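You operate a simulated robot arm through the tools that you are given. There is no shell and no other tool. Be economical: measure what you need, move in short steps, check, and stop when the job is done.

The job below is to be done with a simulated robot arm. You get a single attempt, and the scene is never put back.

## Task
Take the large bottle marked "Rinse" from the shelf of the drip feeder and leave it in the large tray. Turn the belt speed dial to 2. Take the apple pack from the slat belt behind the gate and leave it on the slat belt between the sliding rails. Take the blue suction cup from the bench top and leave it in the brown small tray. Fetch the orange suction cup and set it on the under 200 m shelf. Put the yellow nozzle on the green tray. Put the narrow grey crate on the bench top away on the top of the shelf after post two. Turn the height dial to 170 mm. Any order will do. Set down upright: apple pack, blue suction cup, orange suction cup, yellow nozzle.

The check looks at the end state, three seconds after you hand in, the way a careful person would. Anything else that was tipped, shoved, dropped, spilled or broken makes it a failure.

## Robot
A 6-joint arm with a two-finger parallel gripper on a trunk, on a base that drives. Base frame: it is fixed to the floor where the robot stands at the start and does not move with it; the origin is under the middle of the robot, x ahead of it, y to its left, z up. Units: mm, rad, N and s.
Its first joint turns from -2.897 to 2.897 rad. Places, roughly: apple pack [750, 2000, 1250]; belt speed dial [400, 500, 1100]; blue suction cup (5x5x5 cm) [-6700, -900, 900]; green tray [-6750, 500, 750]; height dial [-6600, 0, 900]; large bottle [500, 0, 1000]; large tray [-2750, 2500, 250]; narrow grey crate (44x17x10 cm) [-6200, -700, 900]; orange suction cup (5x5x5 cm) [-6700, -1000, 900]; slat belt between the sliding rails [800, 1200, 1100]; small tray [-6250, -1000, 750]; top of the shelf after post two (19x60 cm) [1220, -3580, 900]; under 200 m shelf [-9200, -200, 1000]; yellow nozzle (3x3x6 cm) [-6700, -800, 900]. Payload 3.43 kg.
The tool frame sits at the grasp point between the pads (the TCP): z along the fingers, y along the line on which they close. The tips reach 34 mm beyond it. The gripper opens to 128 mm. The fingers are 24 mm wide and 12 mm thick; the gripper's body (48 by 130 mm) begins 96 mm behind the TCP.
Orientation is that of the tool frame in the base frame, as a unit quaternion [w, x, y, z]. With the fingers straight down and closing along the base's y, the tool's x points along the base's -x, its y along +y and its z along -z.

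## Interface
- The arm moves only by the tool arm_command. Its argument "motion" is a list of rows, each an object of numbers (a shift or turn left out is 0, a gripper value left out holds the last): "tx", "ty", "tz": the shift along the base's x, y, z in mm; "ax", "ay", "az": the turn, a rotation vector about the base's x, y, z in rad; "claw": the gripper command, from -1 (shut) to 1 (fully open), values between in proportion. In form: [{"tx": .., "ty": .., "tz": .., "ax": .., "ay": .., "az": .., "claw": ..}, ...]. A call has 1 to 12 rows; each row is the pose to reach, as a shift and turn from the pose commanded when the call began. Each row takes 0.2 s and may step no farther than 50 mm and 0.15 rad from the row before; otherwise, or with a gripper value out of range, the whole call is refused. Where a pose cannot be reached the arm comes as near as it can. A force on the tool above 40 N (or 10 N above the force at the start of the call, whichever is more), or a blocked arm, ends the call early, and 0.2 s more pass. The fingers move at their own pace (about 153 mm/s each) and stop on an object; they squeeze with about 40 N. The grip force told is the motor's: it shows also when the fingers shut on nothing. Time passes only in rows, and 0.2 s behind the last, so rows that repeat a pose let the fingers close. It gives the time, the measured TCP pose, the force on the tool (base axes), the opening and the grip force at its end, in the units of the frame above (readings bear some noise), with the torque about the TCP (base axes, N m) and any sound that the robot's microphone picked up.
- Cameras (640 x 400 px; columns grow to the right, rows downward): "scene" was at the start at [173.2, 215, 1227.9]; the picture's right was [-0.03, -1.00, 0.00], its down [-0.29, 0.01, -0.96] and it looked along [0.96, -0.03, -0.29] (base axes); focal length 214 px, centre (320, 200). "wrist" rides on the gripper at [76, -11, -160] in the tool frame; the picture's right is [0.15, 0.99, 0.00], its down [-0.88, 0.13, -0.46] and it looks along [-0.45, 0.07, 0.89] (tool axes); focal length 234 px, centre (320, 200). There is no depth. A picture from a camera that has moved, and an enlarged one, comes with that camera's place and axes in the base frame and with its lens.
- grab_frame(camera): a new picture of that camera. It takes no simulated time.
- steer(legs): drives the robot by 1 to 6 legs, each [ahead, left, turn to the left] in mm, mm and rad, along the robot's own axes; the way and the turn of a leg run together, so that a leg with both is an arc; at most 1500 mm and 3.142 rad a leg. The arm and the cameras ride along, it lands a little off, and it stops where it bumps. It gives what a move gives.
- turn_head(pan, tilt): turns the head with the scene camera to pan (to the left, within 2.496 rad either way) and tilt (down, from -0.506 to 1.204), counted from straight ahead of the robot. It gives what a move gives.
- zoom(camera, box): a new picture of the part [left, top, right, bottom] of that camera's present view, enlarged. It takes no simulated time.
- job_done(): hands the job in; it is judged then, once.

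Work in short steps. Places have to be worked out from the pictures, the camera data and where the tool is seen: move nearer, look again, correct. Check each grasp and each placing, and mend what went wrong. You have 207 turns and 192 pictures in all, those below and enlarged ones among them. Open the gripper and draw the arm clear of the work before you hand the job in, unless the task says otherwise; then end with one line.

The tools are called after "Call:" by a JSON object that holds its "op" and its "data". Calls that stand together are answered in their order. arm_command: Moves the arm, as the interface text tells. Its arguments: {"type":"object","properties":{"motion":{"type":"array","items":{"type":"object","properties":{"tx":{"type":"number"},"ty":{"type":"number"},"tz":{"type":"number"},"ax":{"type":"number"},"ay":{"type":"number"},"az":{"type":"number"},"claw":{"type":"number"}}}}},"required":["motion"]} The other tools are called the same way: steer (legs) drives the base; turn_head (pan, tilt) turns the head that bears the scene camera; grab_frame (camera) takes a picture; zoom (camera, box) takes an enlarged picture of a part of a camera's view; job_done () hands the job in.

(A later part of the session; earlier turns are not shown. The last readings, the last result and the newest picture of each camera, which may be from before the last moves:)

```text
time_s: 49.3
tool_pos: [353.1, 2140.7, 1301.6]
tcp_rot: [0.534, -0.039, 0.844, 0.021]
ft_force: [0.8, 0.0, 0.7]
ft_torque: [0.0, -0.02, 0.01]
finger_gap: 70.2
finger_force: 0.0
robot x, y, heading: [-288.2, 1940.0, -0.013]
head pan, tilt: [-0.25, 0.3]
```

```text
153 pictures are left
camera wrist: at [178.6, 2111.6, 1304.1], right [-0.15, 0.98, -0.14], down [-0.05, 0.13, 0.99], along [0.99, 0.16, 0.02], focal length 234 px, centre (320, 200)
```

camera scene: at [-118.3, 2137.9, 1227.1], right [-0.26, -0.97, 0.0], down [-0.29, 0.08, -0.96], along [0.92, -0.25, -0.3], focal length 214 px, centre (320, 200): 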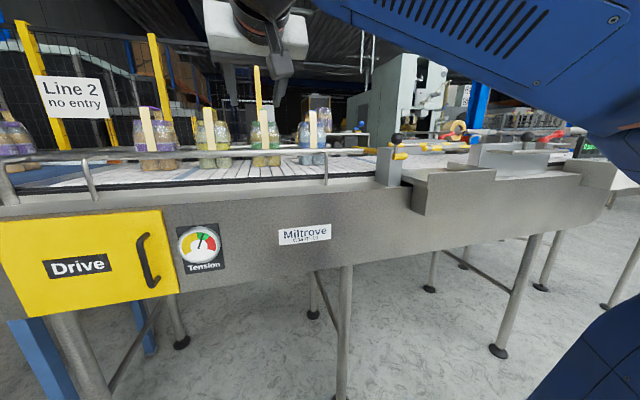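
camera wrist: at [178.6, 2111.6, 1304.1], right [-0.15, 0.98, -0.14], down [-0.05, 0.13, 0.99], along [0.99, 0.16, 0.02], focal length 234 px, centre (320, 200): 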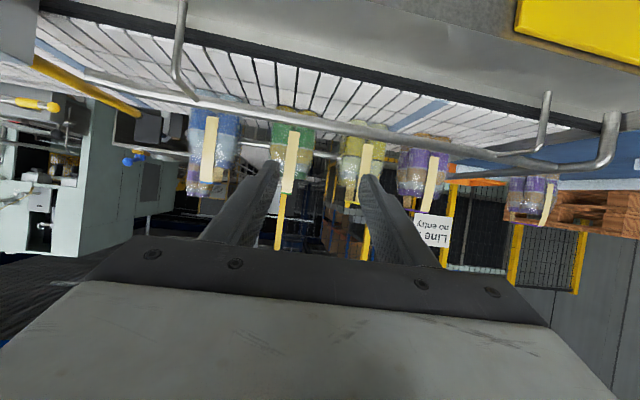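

Green pack's strap seen straight ahead: y≈2122, strap top z≈1302. I'll zoom to check labels.

Call:
{"op": "zoom", "data": {"camera": "wrist", "box": [180, 80, 340, 220]}}

Call:
{"op": "zoom", "data": {"camera": "scene", "box": [180, 90, 340, 190]}}

```text
2.86 times, centred on (260, 150) of wrist
camera zoom: at [178.6, 2111.6, 1304.1], right [-0.15, 0.98, -0.14], down [-0.05, 0.13, 0.99], along [0.99, 0.16, 0.02], focal length 669 px, centre (491, 343)
```

zoom: 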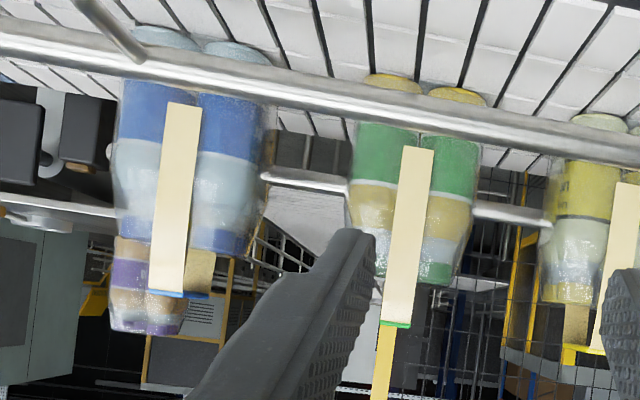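

```text
4.00 times, centred on (260, 140) of scene
camera zoom: at [-118.3, 2137.9, 1227.1], right [-0.26, -0.97, 0.0], down [-0.29, 0.08, -0.96], along [0.92, -0.25, -0.3], focal length 858 px, centre (560, 440)
```

zoom: 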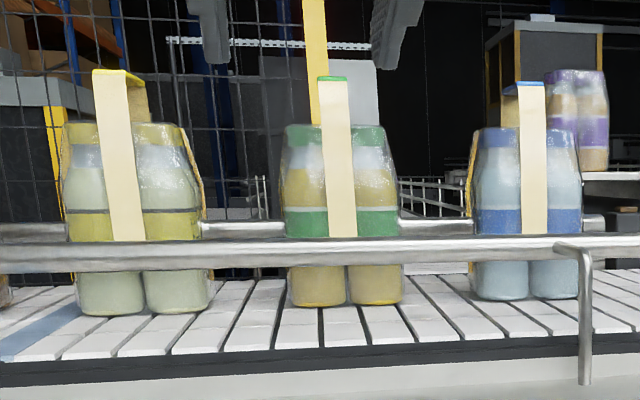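

Green = apple, strap 27 mm wide. Drive forward 220 mm, keeping the tool above the railing.

Call:
{"op": "steer", "data": {"legs": [[220, 0, 0.013]]}}

Call:
{"op": "grab_frame", "data": {"camera": "wrist"}}

```text
time_s: 51.0
tool_pos: [567.8, 2144.8, 1303.6]
tcp_rot: [0.533, -0.044, 0.844, 0.025]
ft_force: [0.2, 0.2, -0.3]
ft_torque: [0.01, 0.0, -0.01]
finger_gap: 70.9
finger_force: 0.0
robot x, y, heading: [-71.3, 1943.5, 0.002]
head pan, tilt: [-0.25, 0.3]
```

```text
150 pictures are left
camera wrist: at [392.8, 2115.2, 1304.3], right [-0.16, 0.98, -0.14], down [-0.05, 0.13, 0.99], along [0.99, 0.17, 0.03], focal length 234 px, centre (320, 200)
```

wrist: 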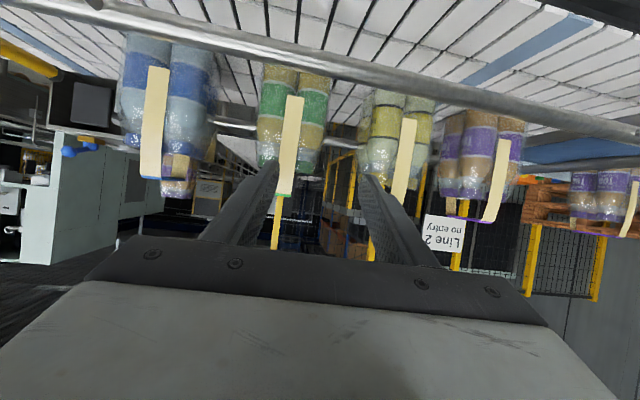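

Strap top ≈ (700+, 2121, ~1305). I correct the small yaw, line up on y=2121 at z≈1291 and advance with the fingers either side of the strap.

Call:
{"op": "arm_command", "data": {"motion": [{"ty": -12, "az": -0.045, "tz": -5}, {"ty": -24, "az": -0.09, "tz": -12}, {"ty": -24, "az": -0.09, "tz": -12, "tx": 40}, {"ty": -24, "az": -0.09, "tz": -12, "tx": 80}]}}

Call:
{"op": "grab_frame", "data": {"camera": "wrist"}}

Call:
{"op": "zoom", "data": {"camera": "scene", "box": [160, 60, 400, 210]}}

```text
time_s: 52.0
tool_pos: [647.9, 2121.0, 1289.2]
tcp_rot: [0.536, -0.005, 0.845, 0.001]
ft_force: [-0.9, 0.0, 0.0]
ft_torque: [0.03, 0.01, 0.04]
finger_gap: 70.4
finger_force: 0.0
robot x, y, heading: [-72.4, 1945.5, -0.005]
head pan, tilt: [-0.25, 0.3]
```

```text
149 pictures are left
camera wrist: at [471.4, 2106.4, 1291.3], right [-0.07, 0.99, -0.14], down [-0.04, 0.13, 0.99], along [1.0, 0.08, 0.03], focal length 234 px, centre (320, 200)
```

wrist: 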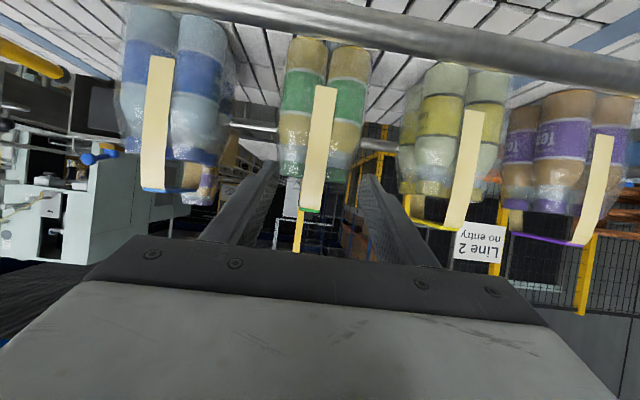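

```text
2.67 times, centred on (280, 135) of scene
camera zoom: at [95.7, 2137.7, 1227.2], right [-0.25, -0.97, 0.0], down [-0.29, 0.07, -0.96], along [0.93, -0.24, -0.3], focal length 572 px, centre (427, 373)
```

zoom: 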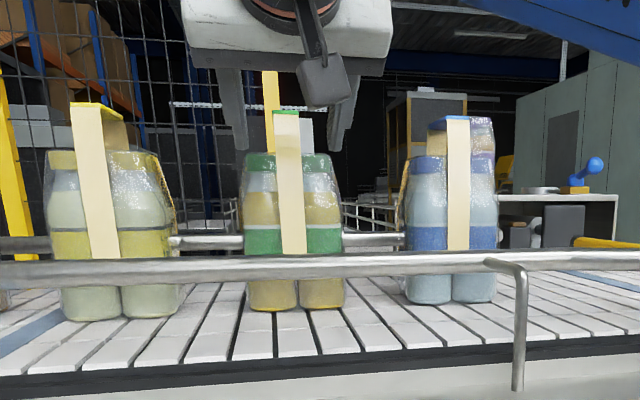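

Aligned. Advance 85 mm with +5 mm height, then close.

Call:
{"op": "arm_command", "data": {"motion": [{"tx": 40, "ty": -1, "tz": 4}, {"tx": 85, "ty": -2, "tz": 5}, {"tx": 85, "ty": -2, "tz": 5, "claw": -1}, {"tx": 85, "ty": -2, "tz": 5, "claw": -1}, {"tx": 85, "ty": -2, "tz": 5, "claw": -1}]}}

Call:
{"op": "zoom", "data": {"camera": "scene", "box": [160, 60, 400, 210]}}

Call:
{"op": "grab_frame", "data": {"camera": "wrist"}}

```text
time_s: 53.1
tool_pos: [731.8, 2119.6, 1295.5]
tcp_rot: [0.535, -0.007, 0.845, 0.002]
ft_force: [-3.3, -4.3, 2.0]
ft_torque: [0.04, -0.01, -0.27]
finger_gap: 25.5
finger_force: 39.8
robot x, y, heading: [-73.8, 1942.9, -0.004]
head pan, tilt: [-0.25, 0.3]
```

```text
2.67 times, centred on (280, 135) of scene
camera zoom: at [95.7, 2137.7, 1227.2], right [-0.25, -0.97, 0.0], down [-0.29, 0.07, -0.96], along [0.93, -0.24, -0.3], focal length 572 px, centre (427, 373)
```

zoom: 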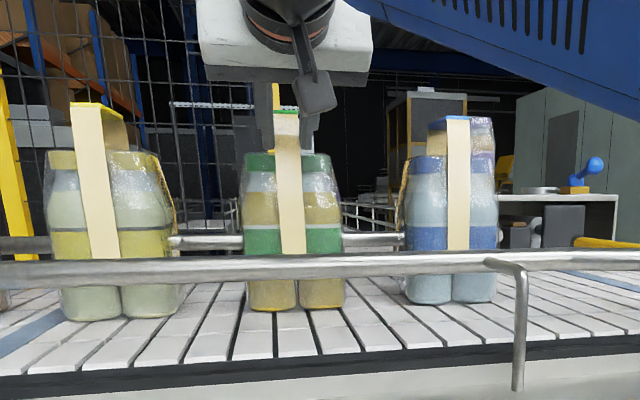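

```text
146 pictures are left
camera wrist: at [555.4, 2105.6, 1297.8], right [-0.07, 0.99, -0.14], down [-0.04, 0.13, 0.99], along [1.0, 0.08, 0.03], focal length 234 px, centre (320, 200)
```

wrist: 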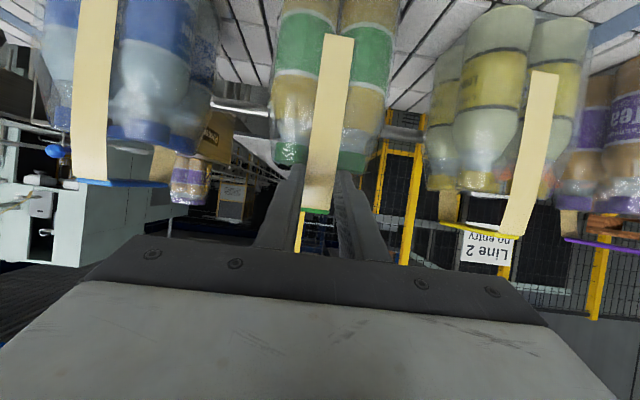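

Gripped at 25.5 mm. Lift slowly.

Call:
{"op": "arm_command", "data": {"motion": [{"tz": 20}, {"tz": 45}, {"tz": 70}, {"tz": 95}, {"tz": 120}, {"tz": 140}]}}

Call:
{"op": "grab_frame", "data": {"camera": "scene"}}

```text
time_s: 54.5
tool_pos: [733.4, 2118.9, 1435.5]
tcp_rot: [0.534, -0.006, 0.845, 0.0]
ft_force: [0.2, 0.7, -11.2]
ft_torque: [0.01, 0.98, 0.01]
finger_gap: 25.8
finger_force: 40.2
robot x, y, heading: [-76.3, 1943.1, -0.002]
head pan, tilt: [-0.25, 0.3]
```

```text
145 pictures are left
camera scene: at [96.3, 2138.0, 1227.1], right [-0.25, -0.97, 0.0], down [-0.29, 0.07, -0.96], along [0.92, -0.24, -0.3], focal length 214 px, centre (320, 200)
```

scene: 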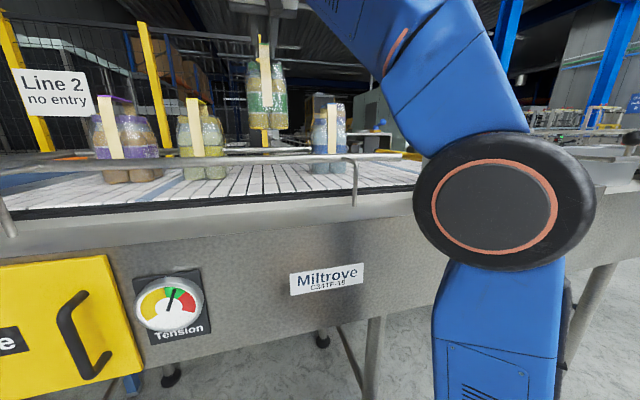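

The pack hangs well. I back off 230 mm so it clears the blue pack, then drive right toward the rails.

Call:
{"op": "steer", "data": {"legs": [[-230, 0, 0], [0, -700, 0]]}}

Call:
{"op": "turn_head", "data": {"pan": -0.1, "tilt": 0.3}}

Call:
{"op": "grab_frame", "data": {"camera": "scene"}}

Call:
{"op": "grab_frame", "data": {"camera": "wrist"}}

```text
time_s: 59.7
tool_pos: [502.6, 1428.8, 1434.9]
tcp_rot: [0.534, -0.011, 0.845, 0.004]
ft_force: [0.5, -0.6, -11.2]
ft_torque: [0.01, 0.97, -0.02]
finger_gap: 25.9
finger_force: 40.7
robot x, y, heading: [-302.6, 1241.7, 0.005]
head pan, tilt: [-0.25, 0.3]
```

```text
time_s: 60.4
tool_pos: [503.9, 1428.1, 1435.5]
tcp_rot: [0.534, -0.01, 0.846, 0.003]
ft_force: [0.1, 0.5, -11.8]
ft_torque: [0.04, 0.98, 0.01]
finger_gap: 25.8
finger_force: 40.1
robot x, y, heading: [-302.4, 1244.6, 0.008]
head pan, tilt: [-0.099, 0.3]
```

```text
144 pictures are left
camera scene: at [-130.9, 1455.1, 1227.1], right [-0.09, -1.0, 0.0], down [-0.29, 0.03, -0.96], along [0.95, -0.09, -0.3], focal length 214 px, centre (320, 200)
```

scene: 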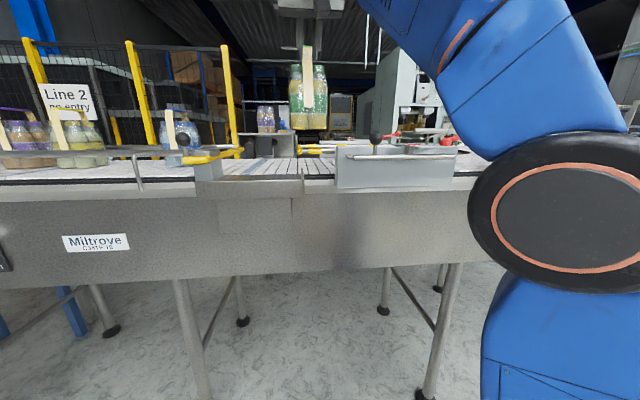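

```text
143 pictures are left
camera wrist: at [327.2, 1411.9, 1436.9], right [-0.08, 0.99, -0.14], down [-0.04, 0.14, 0.99], along [1.0, 0.09, 0.02], focal length 234 px, centre (320, 200)
```

wrist: 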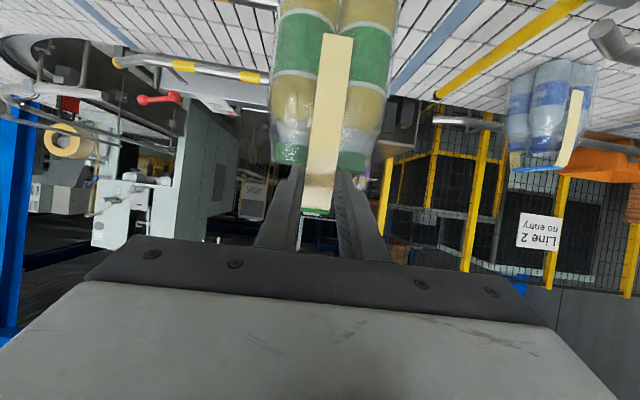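

The front rail plate spans y≈1007–1355. I drive right 240 mm so the pack is at mid-rails and zoom in.

Call:
{"op": "steer", "data": {"legs": [[0, -245, 0]]}}

Call:
{"op": "turn_head", "data": {"pan": -0.05, "tilt": 0.1}}

Call:
{"op": "zoom", "data": {"camera": "scene", "box": [180, 60, 500, 240]}}

Call:
{"op": "grab_frame", "data": {"camera": "wrist"}}

```text
time_s: 62.2
tool_pos: [504.7, 1182.9, 1434.3]
tcp_rot: [0.535, -0.009, 0.845, 0.003]
ft_force: [0.4, 0.9, -11.2]
ft_torque: [0.01, 0.95, -0.01]
finger_gap: 25.8
finger_force: 40.0
robot x, y, heading: [-304.3, 999.0, 0.006]
head pan, tilt: [-0.099, 0.3]
```

```text
time_s: 62.9
tool_pos: [505.6, 1181.8, 1435.6]
tcp_rot: [0.534, -0.01, 0.845, 0.003]
ft_force: [0.4, -1.1, -11.4]
ft_torque: [0.03, 0.94, -0.04]
finger_gap: 25.7
finger_force: 40.1
robot x, y, heading: [-304.0, 998.1, 0.01]
head pan, tilt: [-0.051, 0.099]
```

```text
2.00 times, centred on (340, 150) of scene
camera zoom: at [-130.2, 1215.2, 1245.7], right [-0.05, -1.0, 0.0], down [-0.1, 0.0, -0.99], along [0.99, -0.05, -0.1], focal length 429 px, centre (280, 300)
```

zoom: 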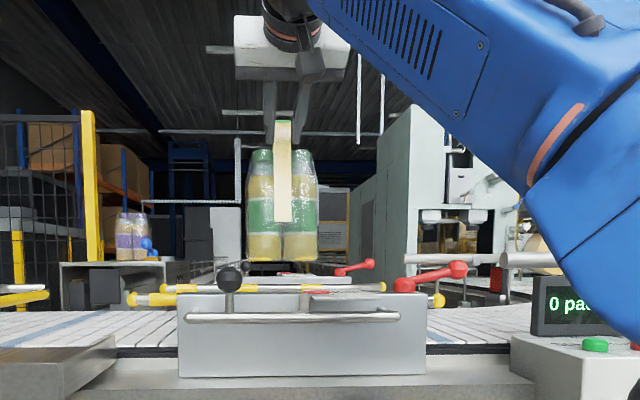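

```text
141 pictures are left
camera wrist: at [328.9, 1166.6, 1436.8], right [-0.08, 0.99, -0.14], down [-0.04, 0.14, 0.99], along [1.0, 0.09, 0.02], focal length 234 px, centre (320, 200)
```

wrist: 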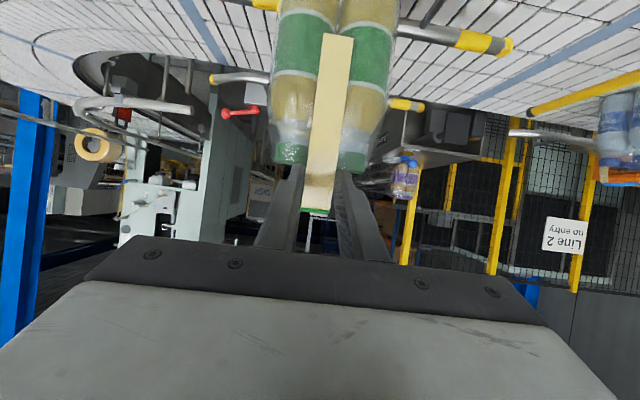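

Rails run at x≈685 and ≈950 (z≈1168), so the middle is about (815, 1185). I raise 35 mm to clear the ball handle, then drive forward 230.

Call:
{"op": "arm_command", "data": {"motion": [{"tz": 18}, {"tz": 35}]}}

Call:
{"op": "steer", "data": {"legs": [[230, 0, 0]]}}

Call:
{"op": "zoom", "data": {"camera": "scene", "box": [180, 60, 500, 240]}}

```text
time_s: 63.5
tool_pos: [504.8, 1183.0, 1469.2]
tcp_rot: [0.535, -0.011, 0.845, 0.004]
ft_force: [-0.2, -0.2, -11.6]
ft_torque: [-0.01, 0.97, -0.01]
finger_gap: 25.5
finger_force: 40.0
robot x, y, heading: [-300.7, 999.1, 0.01]
head pan, tilt: [-0.051, 0.099]
```

```text
time_s: 65.3
tool_pos: [732.4, 1183.9, 1468.6]
tcp_rot: [0.534, -0.009, 0.845, 0.002]
ft_force: [-0.1, 0.0, -12.1]
ft_torque: [-0.03, 0.97, -0.02]
finger_gap: 25.9
finger_force: 39.7
robot x, y, heading: [-75.2, 1000.2, 0.006]
head pan, tilt: [-0.051, 0.099]
```

```text
2.00 times, centred on (340, 150) of scene
camera zoom: at [97.3, 1216.1, 1245.7], right [-0.05, -1.0, 0.0], down [-0.1, 0.0, -0.99], along [0.99, -0.05, -0.1], focal length 429 px, centre (280, 300)
```

zoom: 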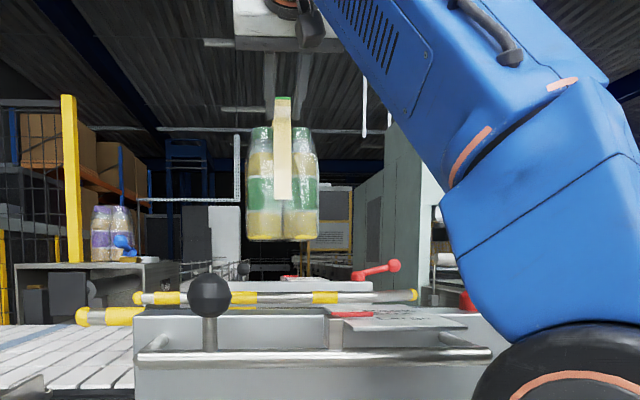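

Pack is above the gap; near rail ≈ x 665, far ≈ 930. Extend 60 mm and lower to near the belt.

Call:
{"op": "arm_command", "data": {"motion": [{"tx": 30}, {"tx": 60}, {"tx": 60, "tz": -40}, {"tx": 60, "tz": -80}, {"tx": 60, "tz": -115}, {"tx": 60, "tz": -140}, {"tx": 60, "tz": -155}]}}

Call:
{"op": "zoom", "data": {"camera": "scene", "box": [180, 60, 500, 240]}}

Call:
{"op": "grab_frame", "data": {"camera": "wrist"}}

```text
time_s: 66.9
tool_pos: [793.0, 1185.2, 1312.7]
tcp_rot: [0.534, -0.009, 0.845, 0.003]
ft_force: [-0.3, 0.0, -11.7]
ft_torque: [-0.05, 0.9, 0.01]
finger_gap: 25.8
finger_force: 39.6
out of reach, approached as far as the arm can: row 2
robot x, y, heading: [-74.5, 1002.8, 0.003]
head pan, tilt: [-0.051, 0.099]
```

```text
2.00 times, centred on (340, 150) of scene
camera zoom: at [97.3, 1216.0, 1245.7], right [-0.05, -1.0, 0.0], down [-0.1, 0.0, -0.99], along [0.99, -0.05, -0.1], focal length 429 px, centre (280, 300)
```

zoom: 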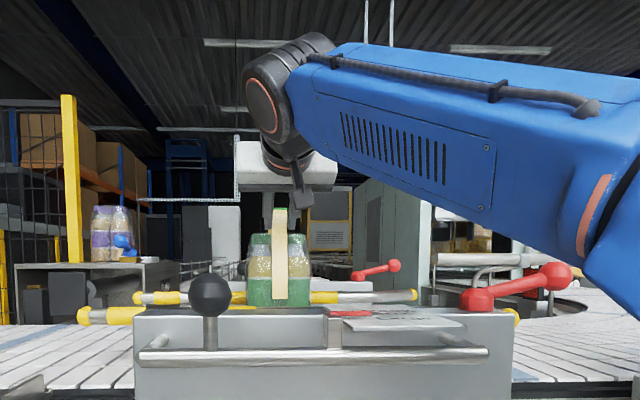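

```text
138 pictures are left
camera wrist: at [616.7, 1168.9, 1315.1], right [-0.08, 0.99, -0.14], down [-0.04, 0.13, 0.99], along [1.0, 0.09, 0.02], focal length 234 px, centre (320, 200)
```

wrist: 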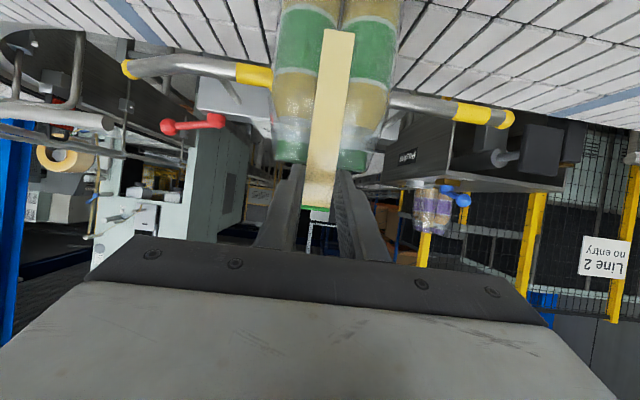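

The pack is between the rails, nothing touched. Lower the last ~16 mm gently.

Call:
{"op": "arm_command", "data": {"motion": [{"tz": -6}, {"tz": -11}, {"tz": -15}, {"tz": -17}]}}

```text
time_s: 67.9
tool_pos: [792.0, 1184.1, 1299.6]
tcp_rot: [0.536, -0.009, 0.844, 0.004]
ft_force: [-7.6, 0.0, 14.2]
ft_torque: [0.04, -1.29, 0.04]
finger_gap: 26.0
finger_force: 39.7
robot x, y, heading: [-76.9, 999.6, 0.007]
head pan, tilt: [-0.051, 0.099]
```

Contact with the belt. Ease 2 mm, open, and withdraw backward.

Call:
{"op": "arm_command", "data": {"motion": [{"tz": 2}, {"tz": 2, "claw": 0.1}, {"tz": 2, "claw": 0.1}, {"tz": 4, "tx": -30}, {"tz": 6, "tx": -70}, {"tz": 8, "tx": -115}, {"tz": 10, "tx": -160}]}}

Call:
{"op": "grab_frame", "data": {"camera": "wrist"}}

Call:
{"op": "zoom", "data": {"camera": "scene", "box": [180, 60, 500, 240]}}

```text
time_s: 69.5
tool_pos: [632.5, 1184.3, 1304.6]
tcp_rot: [0.533, -0.01, 0.846, 0.002]
ft_force: [-0.3, 0.4, 1.0]
ft_torque: [-0.03, -0.01, -0.04]
finger_gap: 70.5
finger_force: 0.1
robot x, y, heading: [-73.9, 1004.2, 0.004]
head pan, tilt: [-0.051, 0.099]
```

```text
137 pictures are left
camera wrist: at [455.8, 1167.6, 1307.2], right [-0.08, 0.99, -0.14], down [-0.04, 0.14, 0.99], along [1.0, 0.09, 0.02], focal length 234 px, centre (320, 200)
```

wrist: 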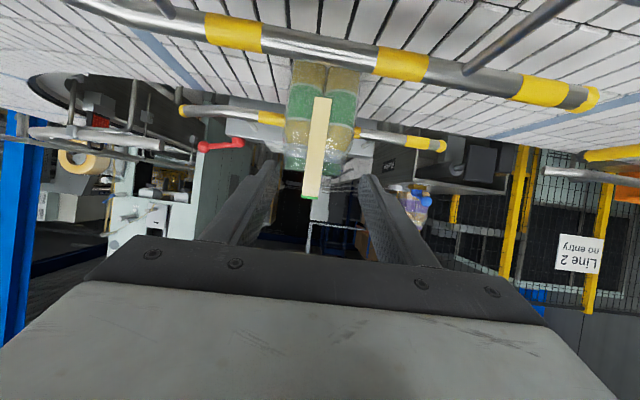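

```text
2.00 times, centred on (340, 150) of scene
camera zoom: at [97.2, 1216.2, 1245.7], right [-0.05, -1.0, 0.0], down [-0.1, 0.0, -0.99], along [0.99, -0.05, -0.1], focal length 429 px, centre (280, 300)
```

zoom: 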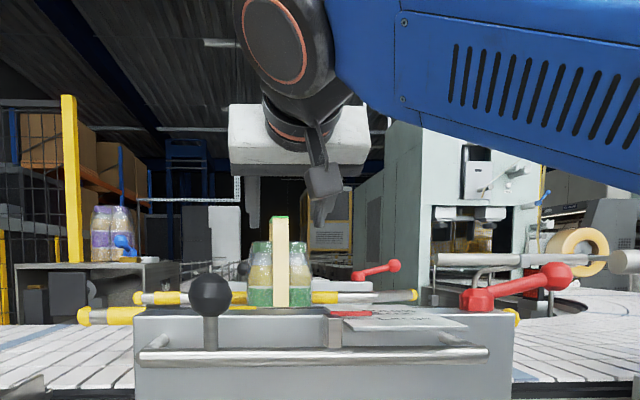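

Apple pack placed upright. Before taking the bottle, I look toward the large tray from here.

Call:
{"op": "turn_head", "data": {"pan": 2.49, "tilt": 0.3}}

Call:
{"op": "zoom", "data": {"camera": "scene", "box": [140, 120, 440, 300]}}

```text
time_s: 71.8
tool_pos: [632.4, 1182.2, 1306.7]
tcp_rot: [0.535, -0.009, 0.845, 0.003]
ft_force: [-1.1, -1.3, 0.4]
ft_torque: [0.0, -0.03, 0.01]
finger_gap: 70.5
finger_force: 0.0
robot x, y, heading: [-75.4, 1002.4, 0.001]
head pan, tilt: [2.491, 0.3]
```

```text
2.13 times, centred on (290, 210) of scene
camera zoom: at [-69.5, 1276.5, 1227.2], right [0.6, 0.8, 0.0], down [0.24, -0.18, -0.96], along [-0.76, 0.58, -0.3], focal length 458 px, centre (384, 179)
```

zoom: 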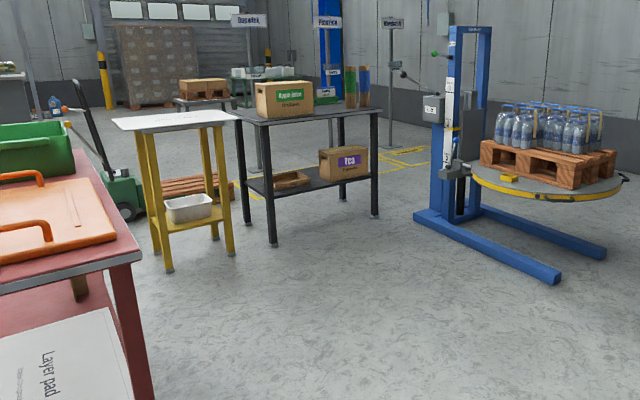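

The brown tray on the black table's lower shelf fits the given location; a closer zoom.

Call:
{"op": "zoom", "data": {"camera": "scene", "box": [210, 150, 330, 240]}}

```text
4.44 times, centred on (270, 195) of scene
camera zoom: at [-69.5, 1276.5, 1227.2], right [0.6, 0.8, 0.0], down [0.24, -0.18, -0.96], along [-0.76, 0.58, -0.3], focal length 953 px, centre (542, 222)
```

zoom: 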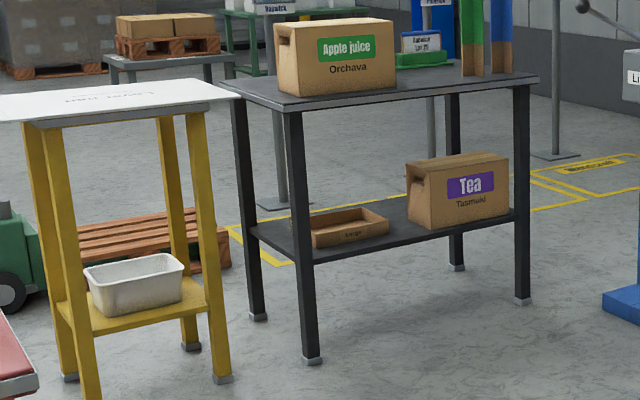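

The brown tray reads like "Large". So the bottle must go under a tabletop: I'll hold it by its cap with the near-horizontal tool. Drive back and across to the drip feeder.

Call:
{"op": "steer", "data": {"legs": [[-350, 0, 0], [0, -1270, 0]]}}

Call:
{"op": "turn_head", "data": {"pan": -0.25, "tilt": 0.3}}

Call:
{"op": "grab_frame", "data": {"camera": "scene"}}

Call:
{"op": "grab_frame", "data": {"camera": "wrist"}}

```text
time_s: 80.0
tool_pos: [291.2, -96.0, 1305.9]
tcp_rot: [0.534, -0.012, 0.845, 0.005]
ft_force: [-0.4, 0.3, 0.3]
ft_torque: [-0.02, 0.04, 0.02]
finger_gap: 70.5
finger_force: 0.1
robot x, y, heading: [-413.0, -281.9, 0.013]
head pan, tilt: [2.491, 0.3]
```

```text
time_s: 82.5
tool_pos: [291.2, -95.5, 1306.7]
tcp_rot: [0.535, -0.012, 0.845, 0.004]
ft_force: [0.9, -0.7, -0.2]
ft_torque: [-0.02, -0.02, -0.01]
finger_gap: 70.4
finger_force: 0.1
robot x, y, heading: [-416.3, -280.3, 0.013]
head pan, tilt: [-0.25, 0.3]
```

```text
133 pictures are left
camera scene: at [-245.9, -83.7, 1227.1], right [-0.24, -0.97, 0.0], down [-0.29, 0.07, -0.96], along [0.93, -0.23, -0.3], focal length 214 px, centre (320, 200)
```

scene: 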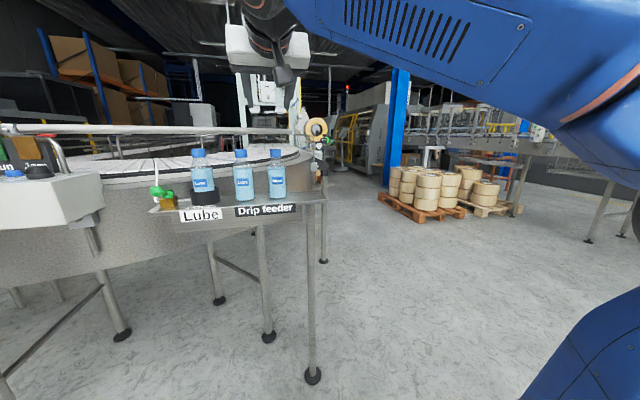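

```text
132 pictures are left
camera wrist: at [114.3, -112.4, 1307.7], right [-0.09, 0.99, -0.14], down [-0.04, 0.13, 0.99], along [1.0, 0.09, 0.02], focal length 234 px, centre (320, 200)
```

wrist: 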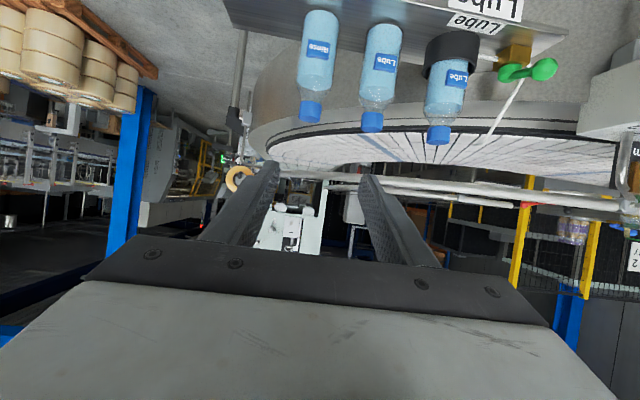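

Triangulating from both views: Rinse bottle at ≈(553, −116), base z≈1000, top ≈1170, ~66 mm across, with ~50 mm to its neighbour. A body grip fits. I lower the tool to z≈1070 here and open to ~105 mm.

Call:
{"op": "arm_command", "data": {"motion": [{"tz": -45, "claw": 0.62}, {"tz": -90}, {"tz": -135, "ty": -5}, {"tz": -175, "ty": -10}, {"tz": -210, "ty": -15}, {"tz": -236, "ty": -20}]}}

Call:
{"op": "grab_frame", "data": {"camera": "scene"}}

Call:
{"op": "grab_frame", "data": {"camera": "wrist"}}

```text
time_s: 83.9
tool_pos: [291.7, -113.4, 1071.4]
tcp_rot: [0.534, -0.012, 0.845, 0.005]
ft_force: [0.2, -0.9, -0.4]
ft_torque: [0.0, 0.01, -0.01]
finger_gap: 103.5
finger_force: 0.0
robot x, y, heading: [-412.9, -280.1, 0.005]
head pan, tilt: [-0.25, 0.3]
```

```text
131 pictures are left
camera scene: at [-245.9, -83.7, 1227.1], right [-0.24, -0.97, 0.0], down [-0.29, 0.07, -0.96], along [0.93, -0.23, -0.3], focal length 214 px, centre (320, 200)
```

scene: 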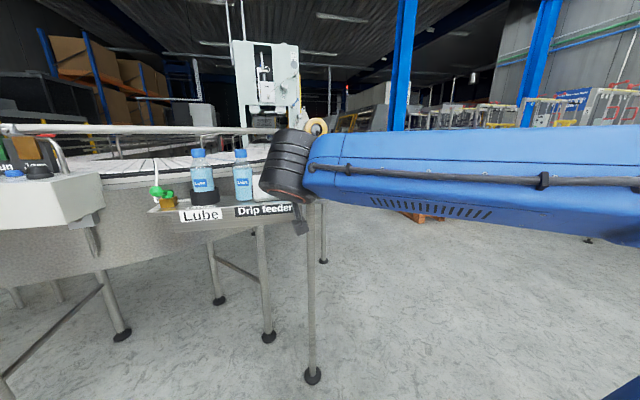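

```text
130 pictures are left
camera wrist: at [114.6, -131.3, 1072.9], right [-0.09, 0.99, -0.14], down [-0.04, 0.13, 0.99], along [1.0, 0.09, 0.03], focal length 234 px, centre (320, 200)
```

wrist: 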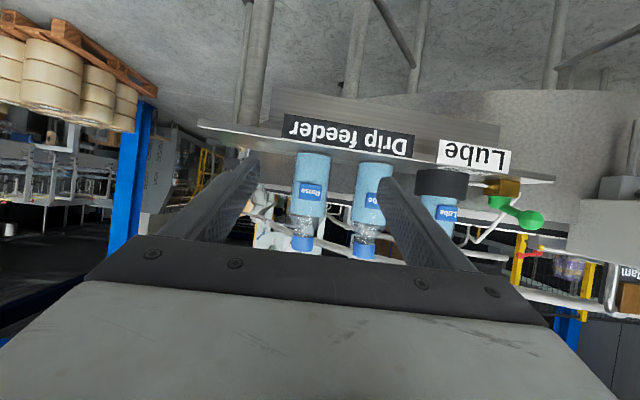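

Bottle axis at y≈−114, body z≈1067: the tool is lined up. Drive forward 175 mm.

Call:
{"op": "steer", "data": {"legs": [[175, 0, 0]]}}

Call:
{"op": "grab_frame", "data": {"camera": "wrist"}}

```text
time_s: 85.4
tool_pos: [466.8, -112.7, 1070.9]
tcp_rot: [0.534, -0.011, 0.845, 0.003]
ft_force: [0.3, 0.3, 1.1]
ft_torque: [0.0, 0.01, -0.01]
finger_gap: 103.5
finger_force: 0.1
robot x, y, heading: [-241.1, -278.0, 0.01]
head pan, tilt: [-0.25, 0.3]
```

```text
129 pictures are left
camera wrist: at [290.6, -130.5, 1073.2], right [-0.08, 0.99, -0.14], down [-0.04, 0.13, 0.99], along [1.0, 0.09, 0.02], focal length 234 px, centre (320, 200)
```

wrist: 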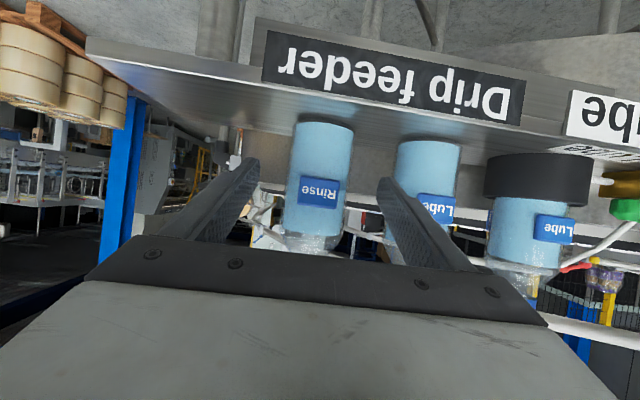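

Well centred. Advance 87 mm and close on the body.

Call:
{"op": "arm_command", "data": {"motion": [{"tx": 30, "ty": 1}, {"tx": 60, "ty": 2}, {"tx": 87, "ty": 3}, {"tx": 87, "ty": 3, "claw": -0.5}, {"tx": 87, "ty": 3, "claw": -1}, {"tx": 87, "ty": 3, "claw": -1}]}}

Call:
{"op": "grab_frame", "data": {"camera": "wrist"}}

```text
time_s: 86.8
tool_pos: [553.1, -110.3, 1069.2]
tcp_rot: [0.535, -0.011, 0.845, 0.004]
ft_force: [0.9, -0.4, 0.9]
ft_torque: [-0.07, -0.1, -0.01]
finger_gap: 66.7
finger_force: 40.5
robot x, y, heading: [-243.4, -277.4, 0.009]
head pan, tilt: [-0.25, 0.3]
```

```text
128 pictures are left
camera wrist: at [376.8, -127.5, 1072.3], right [-0.08, 0.99, -0.14], down [-0.04, 0.14, 0.99], along [1.0, 0.09, 0.02], focal length 234 px, centre (320, 200)
```

wrist: 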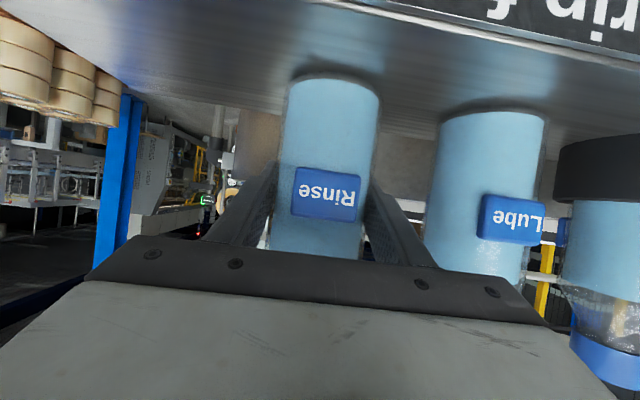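

Gripped at 66.7 mm. Lift 60 mm and back away.

Call:
{"op": "arm_command", "data": {"motion": [{"tz": 20}, {"tz": 40}, {"tz": 60}]}}

Call:
{"op": "steer", "data": {"legs": [[-400, 0, 0]]}}

Call:
{"op": "grab_frame", "data": {"camera": "wrist"}}

```text
time_s: 87.6
tool_pos: [554.8, -111.5, 1129.7]
tcp_rot: [0.534, -0.011, 0.845, 0.004]
ft_force: [-1.1, 1.1, -4.3]
ft_torque: [0.02, -0.04, -0.05]
finger_gap: 66.8
finger_force: 39.5
robot x, y, heading: [-239.5, -276.7, 0.003]
head pan, tilt: [-0.25, 0.3]
```

```text
time_s: 90.1
tool_pos: [145.9, -113.3, 1129.6]
tcp_rot: [0.534, -0.013, 0.845, 0.005]
ft_force: [-0.9, 0.3, -4.1]
ft_torque: [-0.02, -0.07, 0.03]
finger_gap: 66.8
finger_force: 40.7
robot x, y, heading: [-645.9, -280.9, 0.011]
head pan, tilt: [-0.25, 0.3]
```

```text
127 pictures are left
camera wrist: at [-30.5, -129.9, 1131.9], right [-0.09, 0.99, -0.14], down [-0.04, 0.13, 0.99], along [1.0, 0.09, 0.02], focal length 234 px, centre (320, 200)
```

wrist: 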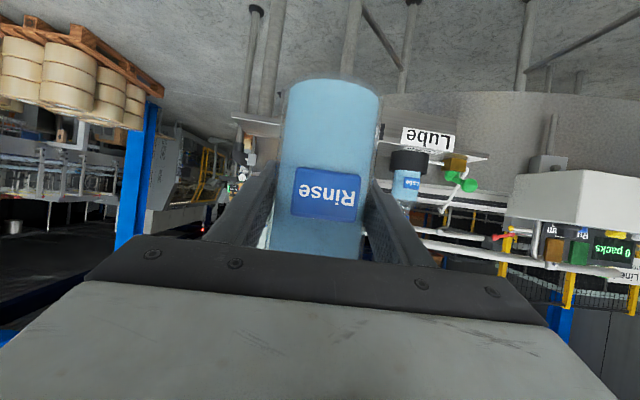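

Holding fine. I drive left along the aisle to y≈2000 (clear of the red table), then turn to face −x.

Call:
{"op": "steer", "data": {"legs": [[80, 0, 0], [0, 1150, 0], [0, 1130, 0], [0, 0, 1.57], [0, 0, 1.57]]}}

Call:
{"op": "turn_head", "data": {"pan": 0.0, "tilt": 0.35}}

Call:
{"op": "grab_frame", "data": {"camera": "scene"}}

```text
time_s: 109.7
tool_pos: [-1438.6, 1810.1, 1129.9]
tcp_rot: [0.012, 0.845, 0.024, -0.535]
ft_force: [-0.4, 0.3, -3.8]
ft_torque: [0.01, 0.08, 0.02]
finger_gap: 67.0
finger_force: 39.8
robot x, y, heading: [-653.6, 2001.7, -3.097]
head pan, tilt: [-0.25, 0.3]
```

```text
time_s: 110.4
tool_pos: [-1439.6, 1810.8, 1128.8]
tcp_rot: [0.012, 0.845, 0.025, -0.534]
ft_force: [0.5, -0.4, -4.1]
ft_torque: [-0.01, 0.06, 0.0]
finger_gap: 66.9
finger_force: 40.4
robot x, y, heading: [-650.5, 2003.6, -3.102]
head pan, tilt: [0.0, 0.351]
```

```text
126 pictures are left
camera scene: at [-815.1, 1774.5, 1222.4], right [-0.04, 1.0, 0.0], down [0.34, 0.01, -0.94], along [-0.94, -0.04, -0.34], focal length 214 px, centre (320, 200)
```

scene: 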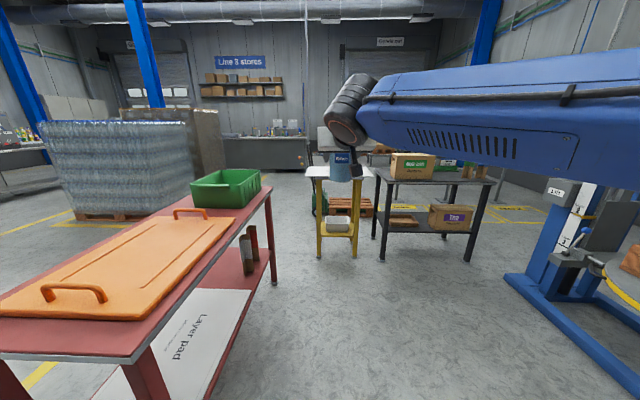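

Now I face the tables. Zoom on the two trays.

Call:
{"op": "zoom", "data": {"camera": "scene", "box": [300, 160, 500, 280]}}

```text
3.20 times, centred on (400, 220) of scene
camera zoom: at [-815.1, 1774.5, 1222.4], right [-0.04, 1.0, 0.0], down [0.34, 0.01, -0.94], along [-0.94, -0.04, -0.34], focal length 686 px, centre (64, 136)
```

zoom: 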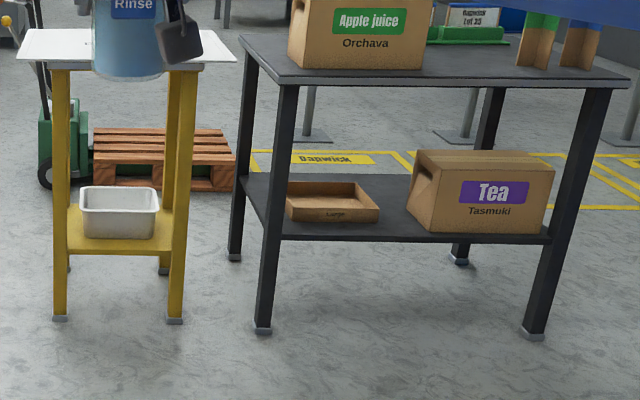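

The brown tray is labelled "Large": it spans about x −2670…−2830, y 2350…2620, shelf z≈304. I move across to y≈2645 and ahead.

Call:
{"op": "steer", "data": {"legs": [[0, 0, -0.04], [0, -640, 0], [750, 0, 0]]}}

Call:
{"op": "arm_command", "data": {"motion": [{"tz": -50}, {"tz": -100}, {"tz": -150}, {"tz": -200}, {"tz": -250}, {"tz": -300}, {"tz": -350}, {"tz": -400}, {"tz": -450}, {"tz": -500}, {"tz": -550}, {"tz": -600}]}}

Call:
{"op": "grab_frame", "data": {"camera": "scene"}}

Call:
{"op": "grab_frame", "data": {"camera": "wrist"}}

```text
time_s: 118.1
tool_pos: [-2207.6, 2496.0, 1129.8]
tcp_rot: [-0.003, 0.846, 0.0, -0.534]
ft_force: [-0.8, 0.4, -4.7]
ft_torque: [0.02, 0.05, -0.02]
finger_gap: 66.9
finger_force: 40.1
robot x, y, heading: [-1411.7, 2642.5, 3.127]
head pan, tilt: [0.0, 0.351]
```

```text
time_s: 120.7
tool_pos: [-2224.4, 2484.3, 530.5]
tcp_rot: [-0.003, 0.845, 0.0, -0.534]
ft_force: [0.0, 0.6, -3.6]
ft_torque: [0.03, 0.0, -0.01]
finger_gap: 66.7
finger_force: 39.8
out of reach, approached as far as the arm can: row 11, 12
robot x, y, heading: [-1409.0, 2642.7, 3.127]
head pan, tilt: [0.0, 0.351]
```

```text
124 pictures are left
camera scene: at [-1587.7, 2424.4, 1222.5], right [0.02, 1.0, 0.0], down [0.34, -0.01, -0.94], along [-0.94, 0.02, -0.34], focal length 214 px, centre (320, 200)
```

scene: 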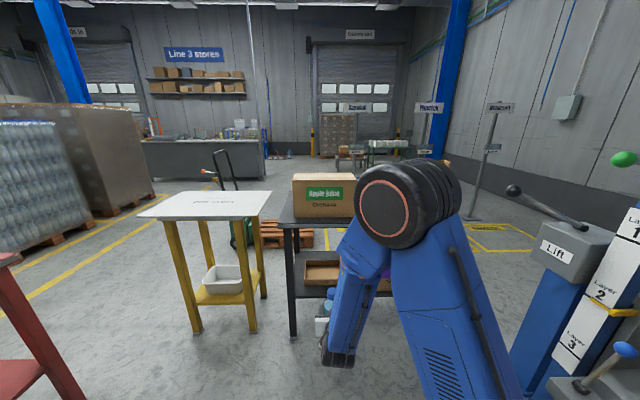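

```text
123 pictures are left
camera wrist: at [-2048.1, 2493.2, 532.5], right [0.06, -0.99, -0.14], down [0.03, -0.14, 0.99], along [-1.0, -0.06, 0.03], focal length 234 px, centre (320, 200)
```

wrist: 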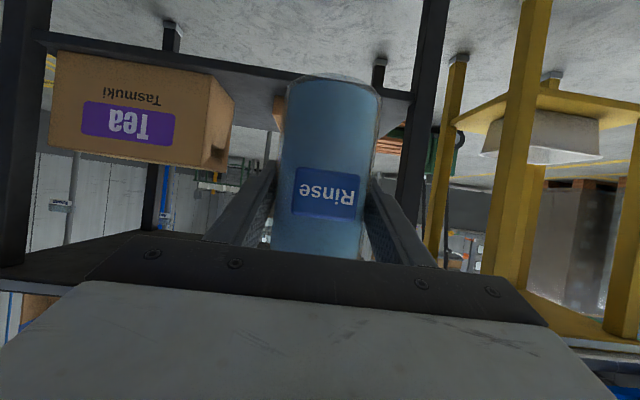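

At this radius the arm can't go low enough: the wrist is too close in. I extend outward 150 mm, then lower.

Call:
{"op": "arm_command", "data": {"motion": [{"tx": -40, "ty": 2}, {"tx": -80, "ty": 3}, {"tx": -120, "ty": 4}, {"tx": -150, "ty": 5}, {"tx": -150, "ty": 5, "tz": -40}, {"tx": -150, "ty": 5, "tz": -80}, {"tx": -150, "ty": 5, "tz": -110}]}}

```text
time_s: 122.3
tool_pos: [-2381.2, 2484.5, 428.6]
tcp_rot: [-0.014, 0.847, 0.003, -0.532]
ft_force: [-0.2, 0.2, -3.3]
ft_torque: [0.01, 0.02, -0.02]
finger_gap: 66.8
finger_force: 39.8
out of reach, approached as far as the arm can: row 6, 7
robot x, y, heading: [-1410.2, 2646.6, 3.122]
head pan, tilt: [0.0, 0.351]
```

Better (z 428 at r≈984). Test a bit further out for more depth.

Call:
{"op": "arm_command", "data": {"motion": [{"tz": 15, "tx": -10}, {"tz": 15, "tx": -50}, {"tz": 15, "tx": -90}, {"tz": -10, "tx": -90}, {"tz": -35, "tx": -90}, {"tz": -45, "tx": -90}]}}

Call:
{"op": "grab_frame", "data": {"camera": "wrist"}}

Call:
{"op": "grab_frame", "data": {"camera": "scene"}}

```text
time_s: 123.7
tool_pos: [-2469.8, 2482.6, 382.5]
tcp_rot: [-0.005, 0.845, 0.001, -0.534]
ft_force: [-0.3, 0.8, -3.7]
ft_torque: [-0.04, 0.02, 0.03]
finger_gap: 66.8
finger_force: 39.7
robot x, y, heading: [-1409.8, 2641.1, 3.124]
head pan, tilt: [0.0, 0.351]
```

```text
122 pictures are left
camera wrist: at [-2292.9, 2492.7, 385.5], right [0.06, -0.99, -0.14], down [0.03, -0.14, 0.99], along [-1.0, -0.06, 0.02], focal length 234 px, centre (320, 200)
```

wrist: 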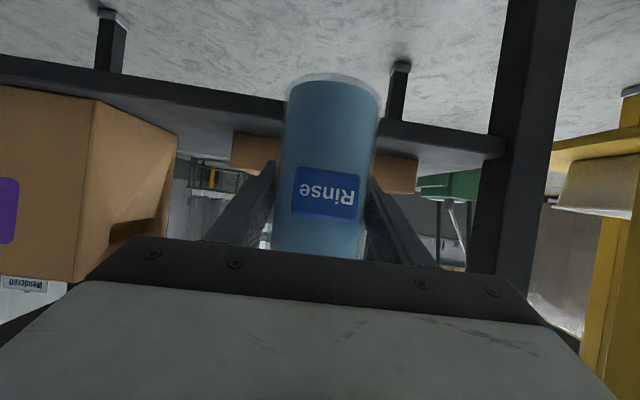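

```text
121 pictures are left
camera scene: at [-1588.1, 2424.1, 1222.4], right [0.02, 1.0, 0.0], down [0.34, -0.01, -0.94], along [-0.94, 0.02, -0.34], focal length 214 px, centre (320, 200)
```

scene: 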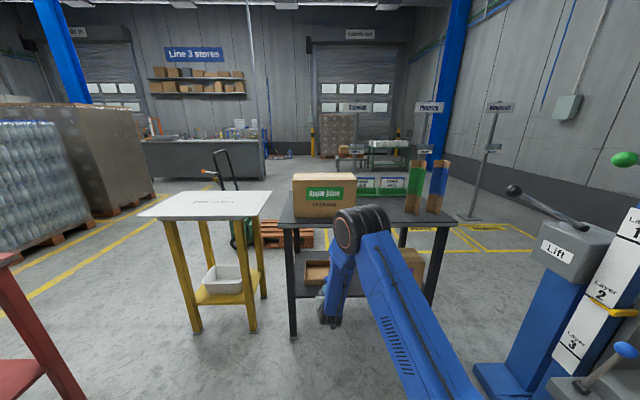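

It works: z 382 reachable at r≈1072. Tray rim z≈365, centre y≈2478. Raise to z≈458 (bottle base ≈389) and drive in 262 mm, watching the clearance to the tabletop.

Call:
{"op": "arm_command", "data": {"motion": [{"tz": 40}, {"tz": 76}]}}

Call:
{"op": "steer", "data": {"legs": [[180, 0, 0.015]]}}

Call:
{"op": "grab_frame", "data": {"camera": "wrist"}}

Call:
{"op": "grab_frame", "data": {"camera": "scene"}}

```text
time_s: 124.3
tool_pos: [-2468.4, 2481.0, 459.0]
tcp_rot: [-0.003, 0.846, 0.0, -0.533]
ft_force: [0.9, -0.7, -4.3]
ft_torque: [-0.02, 0.13, -0.03]
finger_gap: 67.0
finger_force: 39.7
robot x, y, heading: [-1408.1, 2642.1, 3.124]
head pan, tilt: [0.0, 0.351]
```

```text
time_s: 125.8
tool_pos: [-2643.2, 2469.4, 459.8]
tcp_rot: [0.001, 0.846, 0.006, -0.534]
ft_force: [-0.5, -0.5, -4.4]
ft_torque: [0.03, 0.07, 0.03]
finger_gap: 67.2
finger_force: 40.1
robot x, y, heading: [-1589.6, 2644.8, 3.138]
head pan, tilt: [0.0, 0.351]
```

```text
120 pictures are left
camera wrist: at [-2466.4, 2480.9, 461.3], right [0.07, -0.99, -0.14], down [0.03, -0.14, 0.99], along [-1.0, -0.08, 0.02], focal length 234 px, centre (320, 200)
```

wrist: 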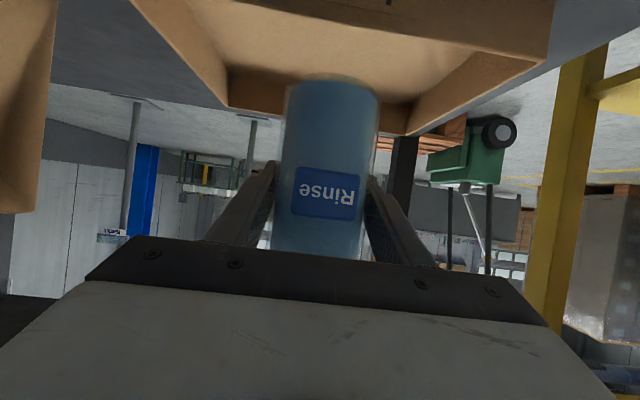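

```text
119 pictures are left
camera scene: at [-1762.4, 2423.6, 1222.4], right [0.0, 1.0, 0.0], down [0.34, 0.0, -0.94], along [-0.94, 0.0, -0.34], focal length 214 px, centre (320, 200)
```

scene: 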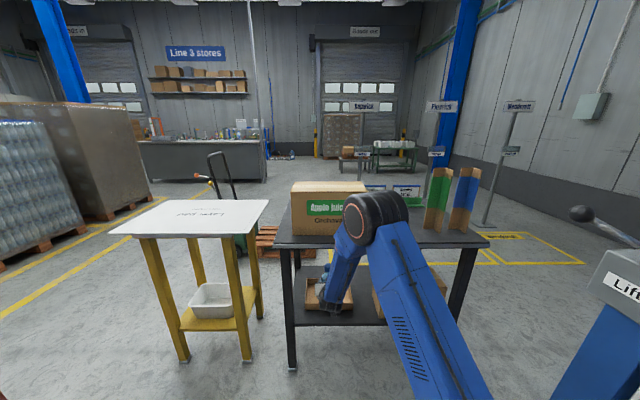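

The tray's back rim is near x≈−2780, y 2352–2593. Zoom the scene camera for the front rim.

Call:
{"op": "zoom", "data": {"camera": "scene", "box": [270, 230, 400, 330]}}

```text
4.00 times, centred on (335, 280) of scene
camera zoom: at [-1762.4, 2423.6, 1222.4], right [0.0, 1.0, 0.0], down [0.34, 0.0, -0.94], along [-0.94, 0.0, -0.34], focal length 858 px, centre (260, -120)
```

zoom: 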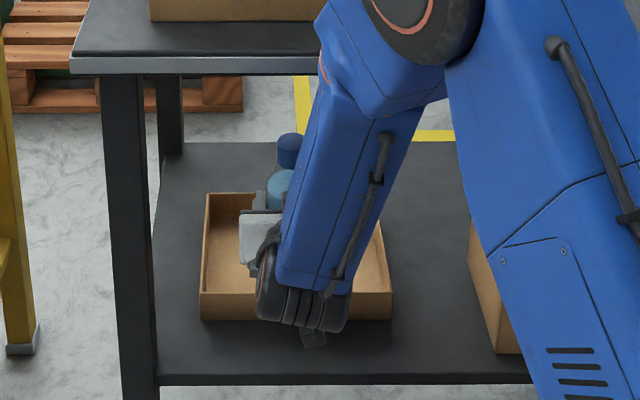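

Tray spans x −2610…−2786, y 2343…2606; target centre (−2700, 2474). Drive in 57 mm and lower.

Call:
{"op": "steer", "data": {"legs": [[57, 0, 0]]}}

Call:
{"op": "arm_command", "data": {"motion": [{"tz": -25, "ty": 3}, {"tz": -45, "ty": 3}, {"tz": -60, "ty": 3}, {"tz": -68, "ty": 3}, {"tz": -74, "ty": 3}]}}

Call:
{"op": "grab_frame", "data": {"camera": "wrist"}}

```text
time_s: 126.7
tool_pos: [-2701.3, 2469.1, 458.9]
tcp_rot: [0.0, 0.846, 0.006, -0.534]
ft_force: [-0.1, 0.1, -4.9]
ft_torque: [0.0, 0.05, 0.01]
finger_gap: 67.3
finger_force: 40.1
robot x, y, heading: [-1642.3, 2645.5, 3.138]
head pan, tilt: [0.0, 0.351]
```

```text
time_s: 127.9
tool_pos: [-2702.0, 2472.0, 389.5]
tcp_rot: [-0.002, 0.844, 0.005, -0.537]
ft_force: [-5.0, 1.7, 34.2]
ft_torque: [-0.64, -0.04, -0.07]
finger_gap: 67.0
finger_force: 40.4
robot x, y, heading: [-1644.9, 2643.4, 3.143]
head pan, tilt: [0.0, 0.351]
```

```text
117 pictures are left
camera wrist: at [-2524.9, 2483.2, 390.8], right [0.07, -0.99, -0.14], down [0.04, -0.14, 0.99], along [-1.0, -0.08, 0.03], focal length 234 px, centre (320, 200)
```

wrist: 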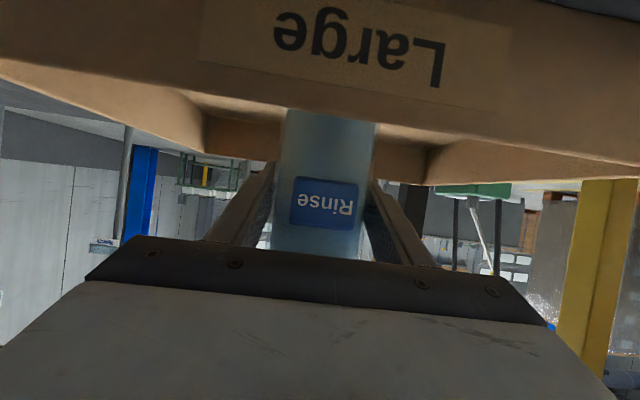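

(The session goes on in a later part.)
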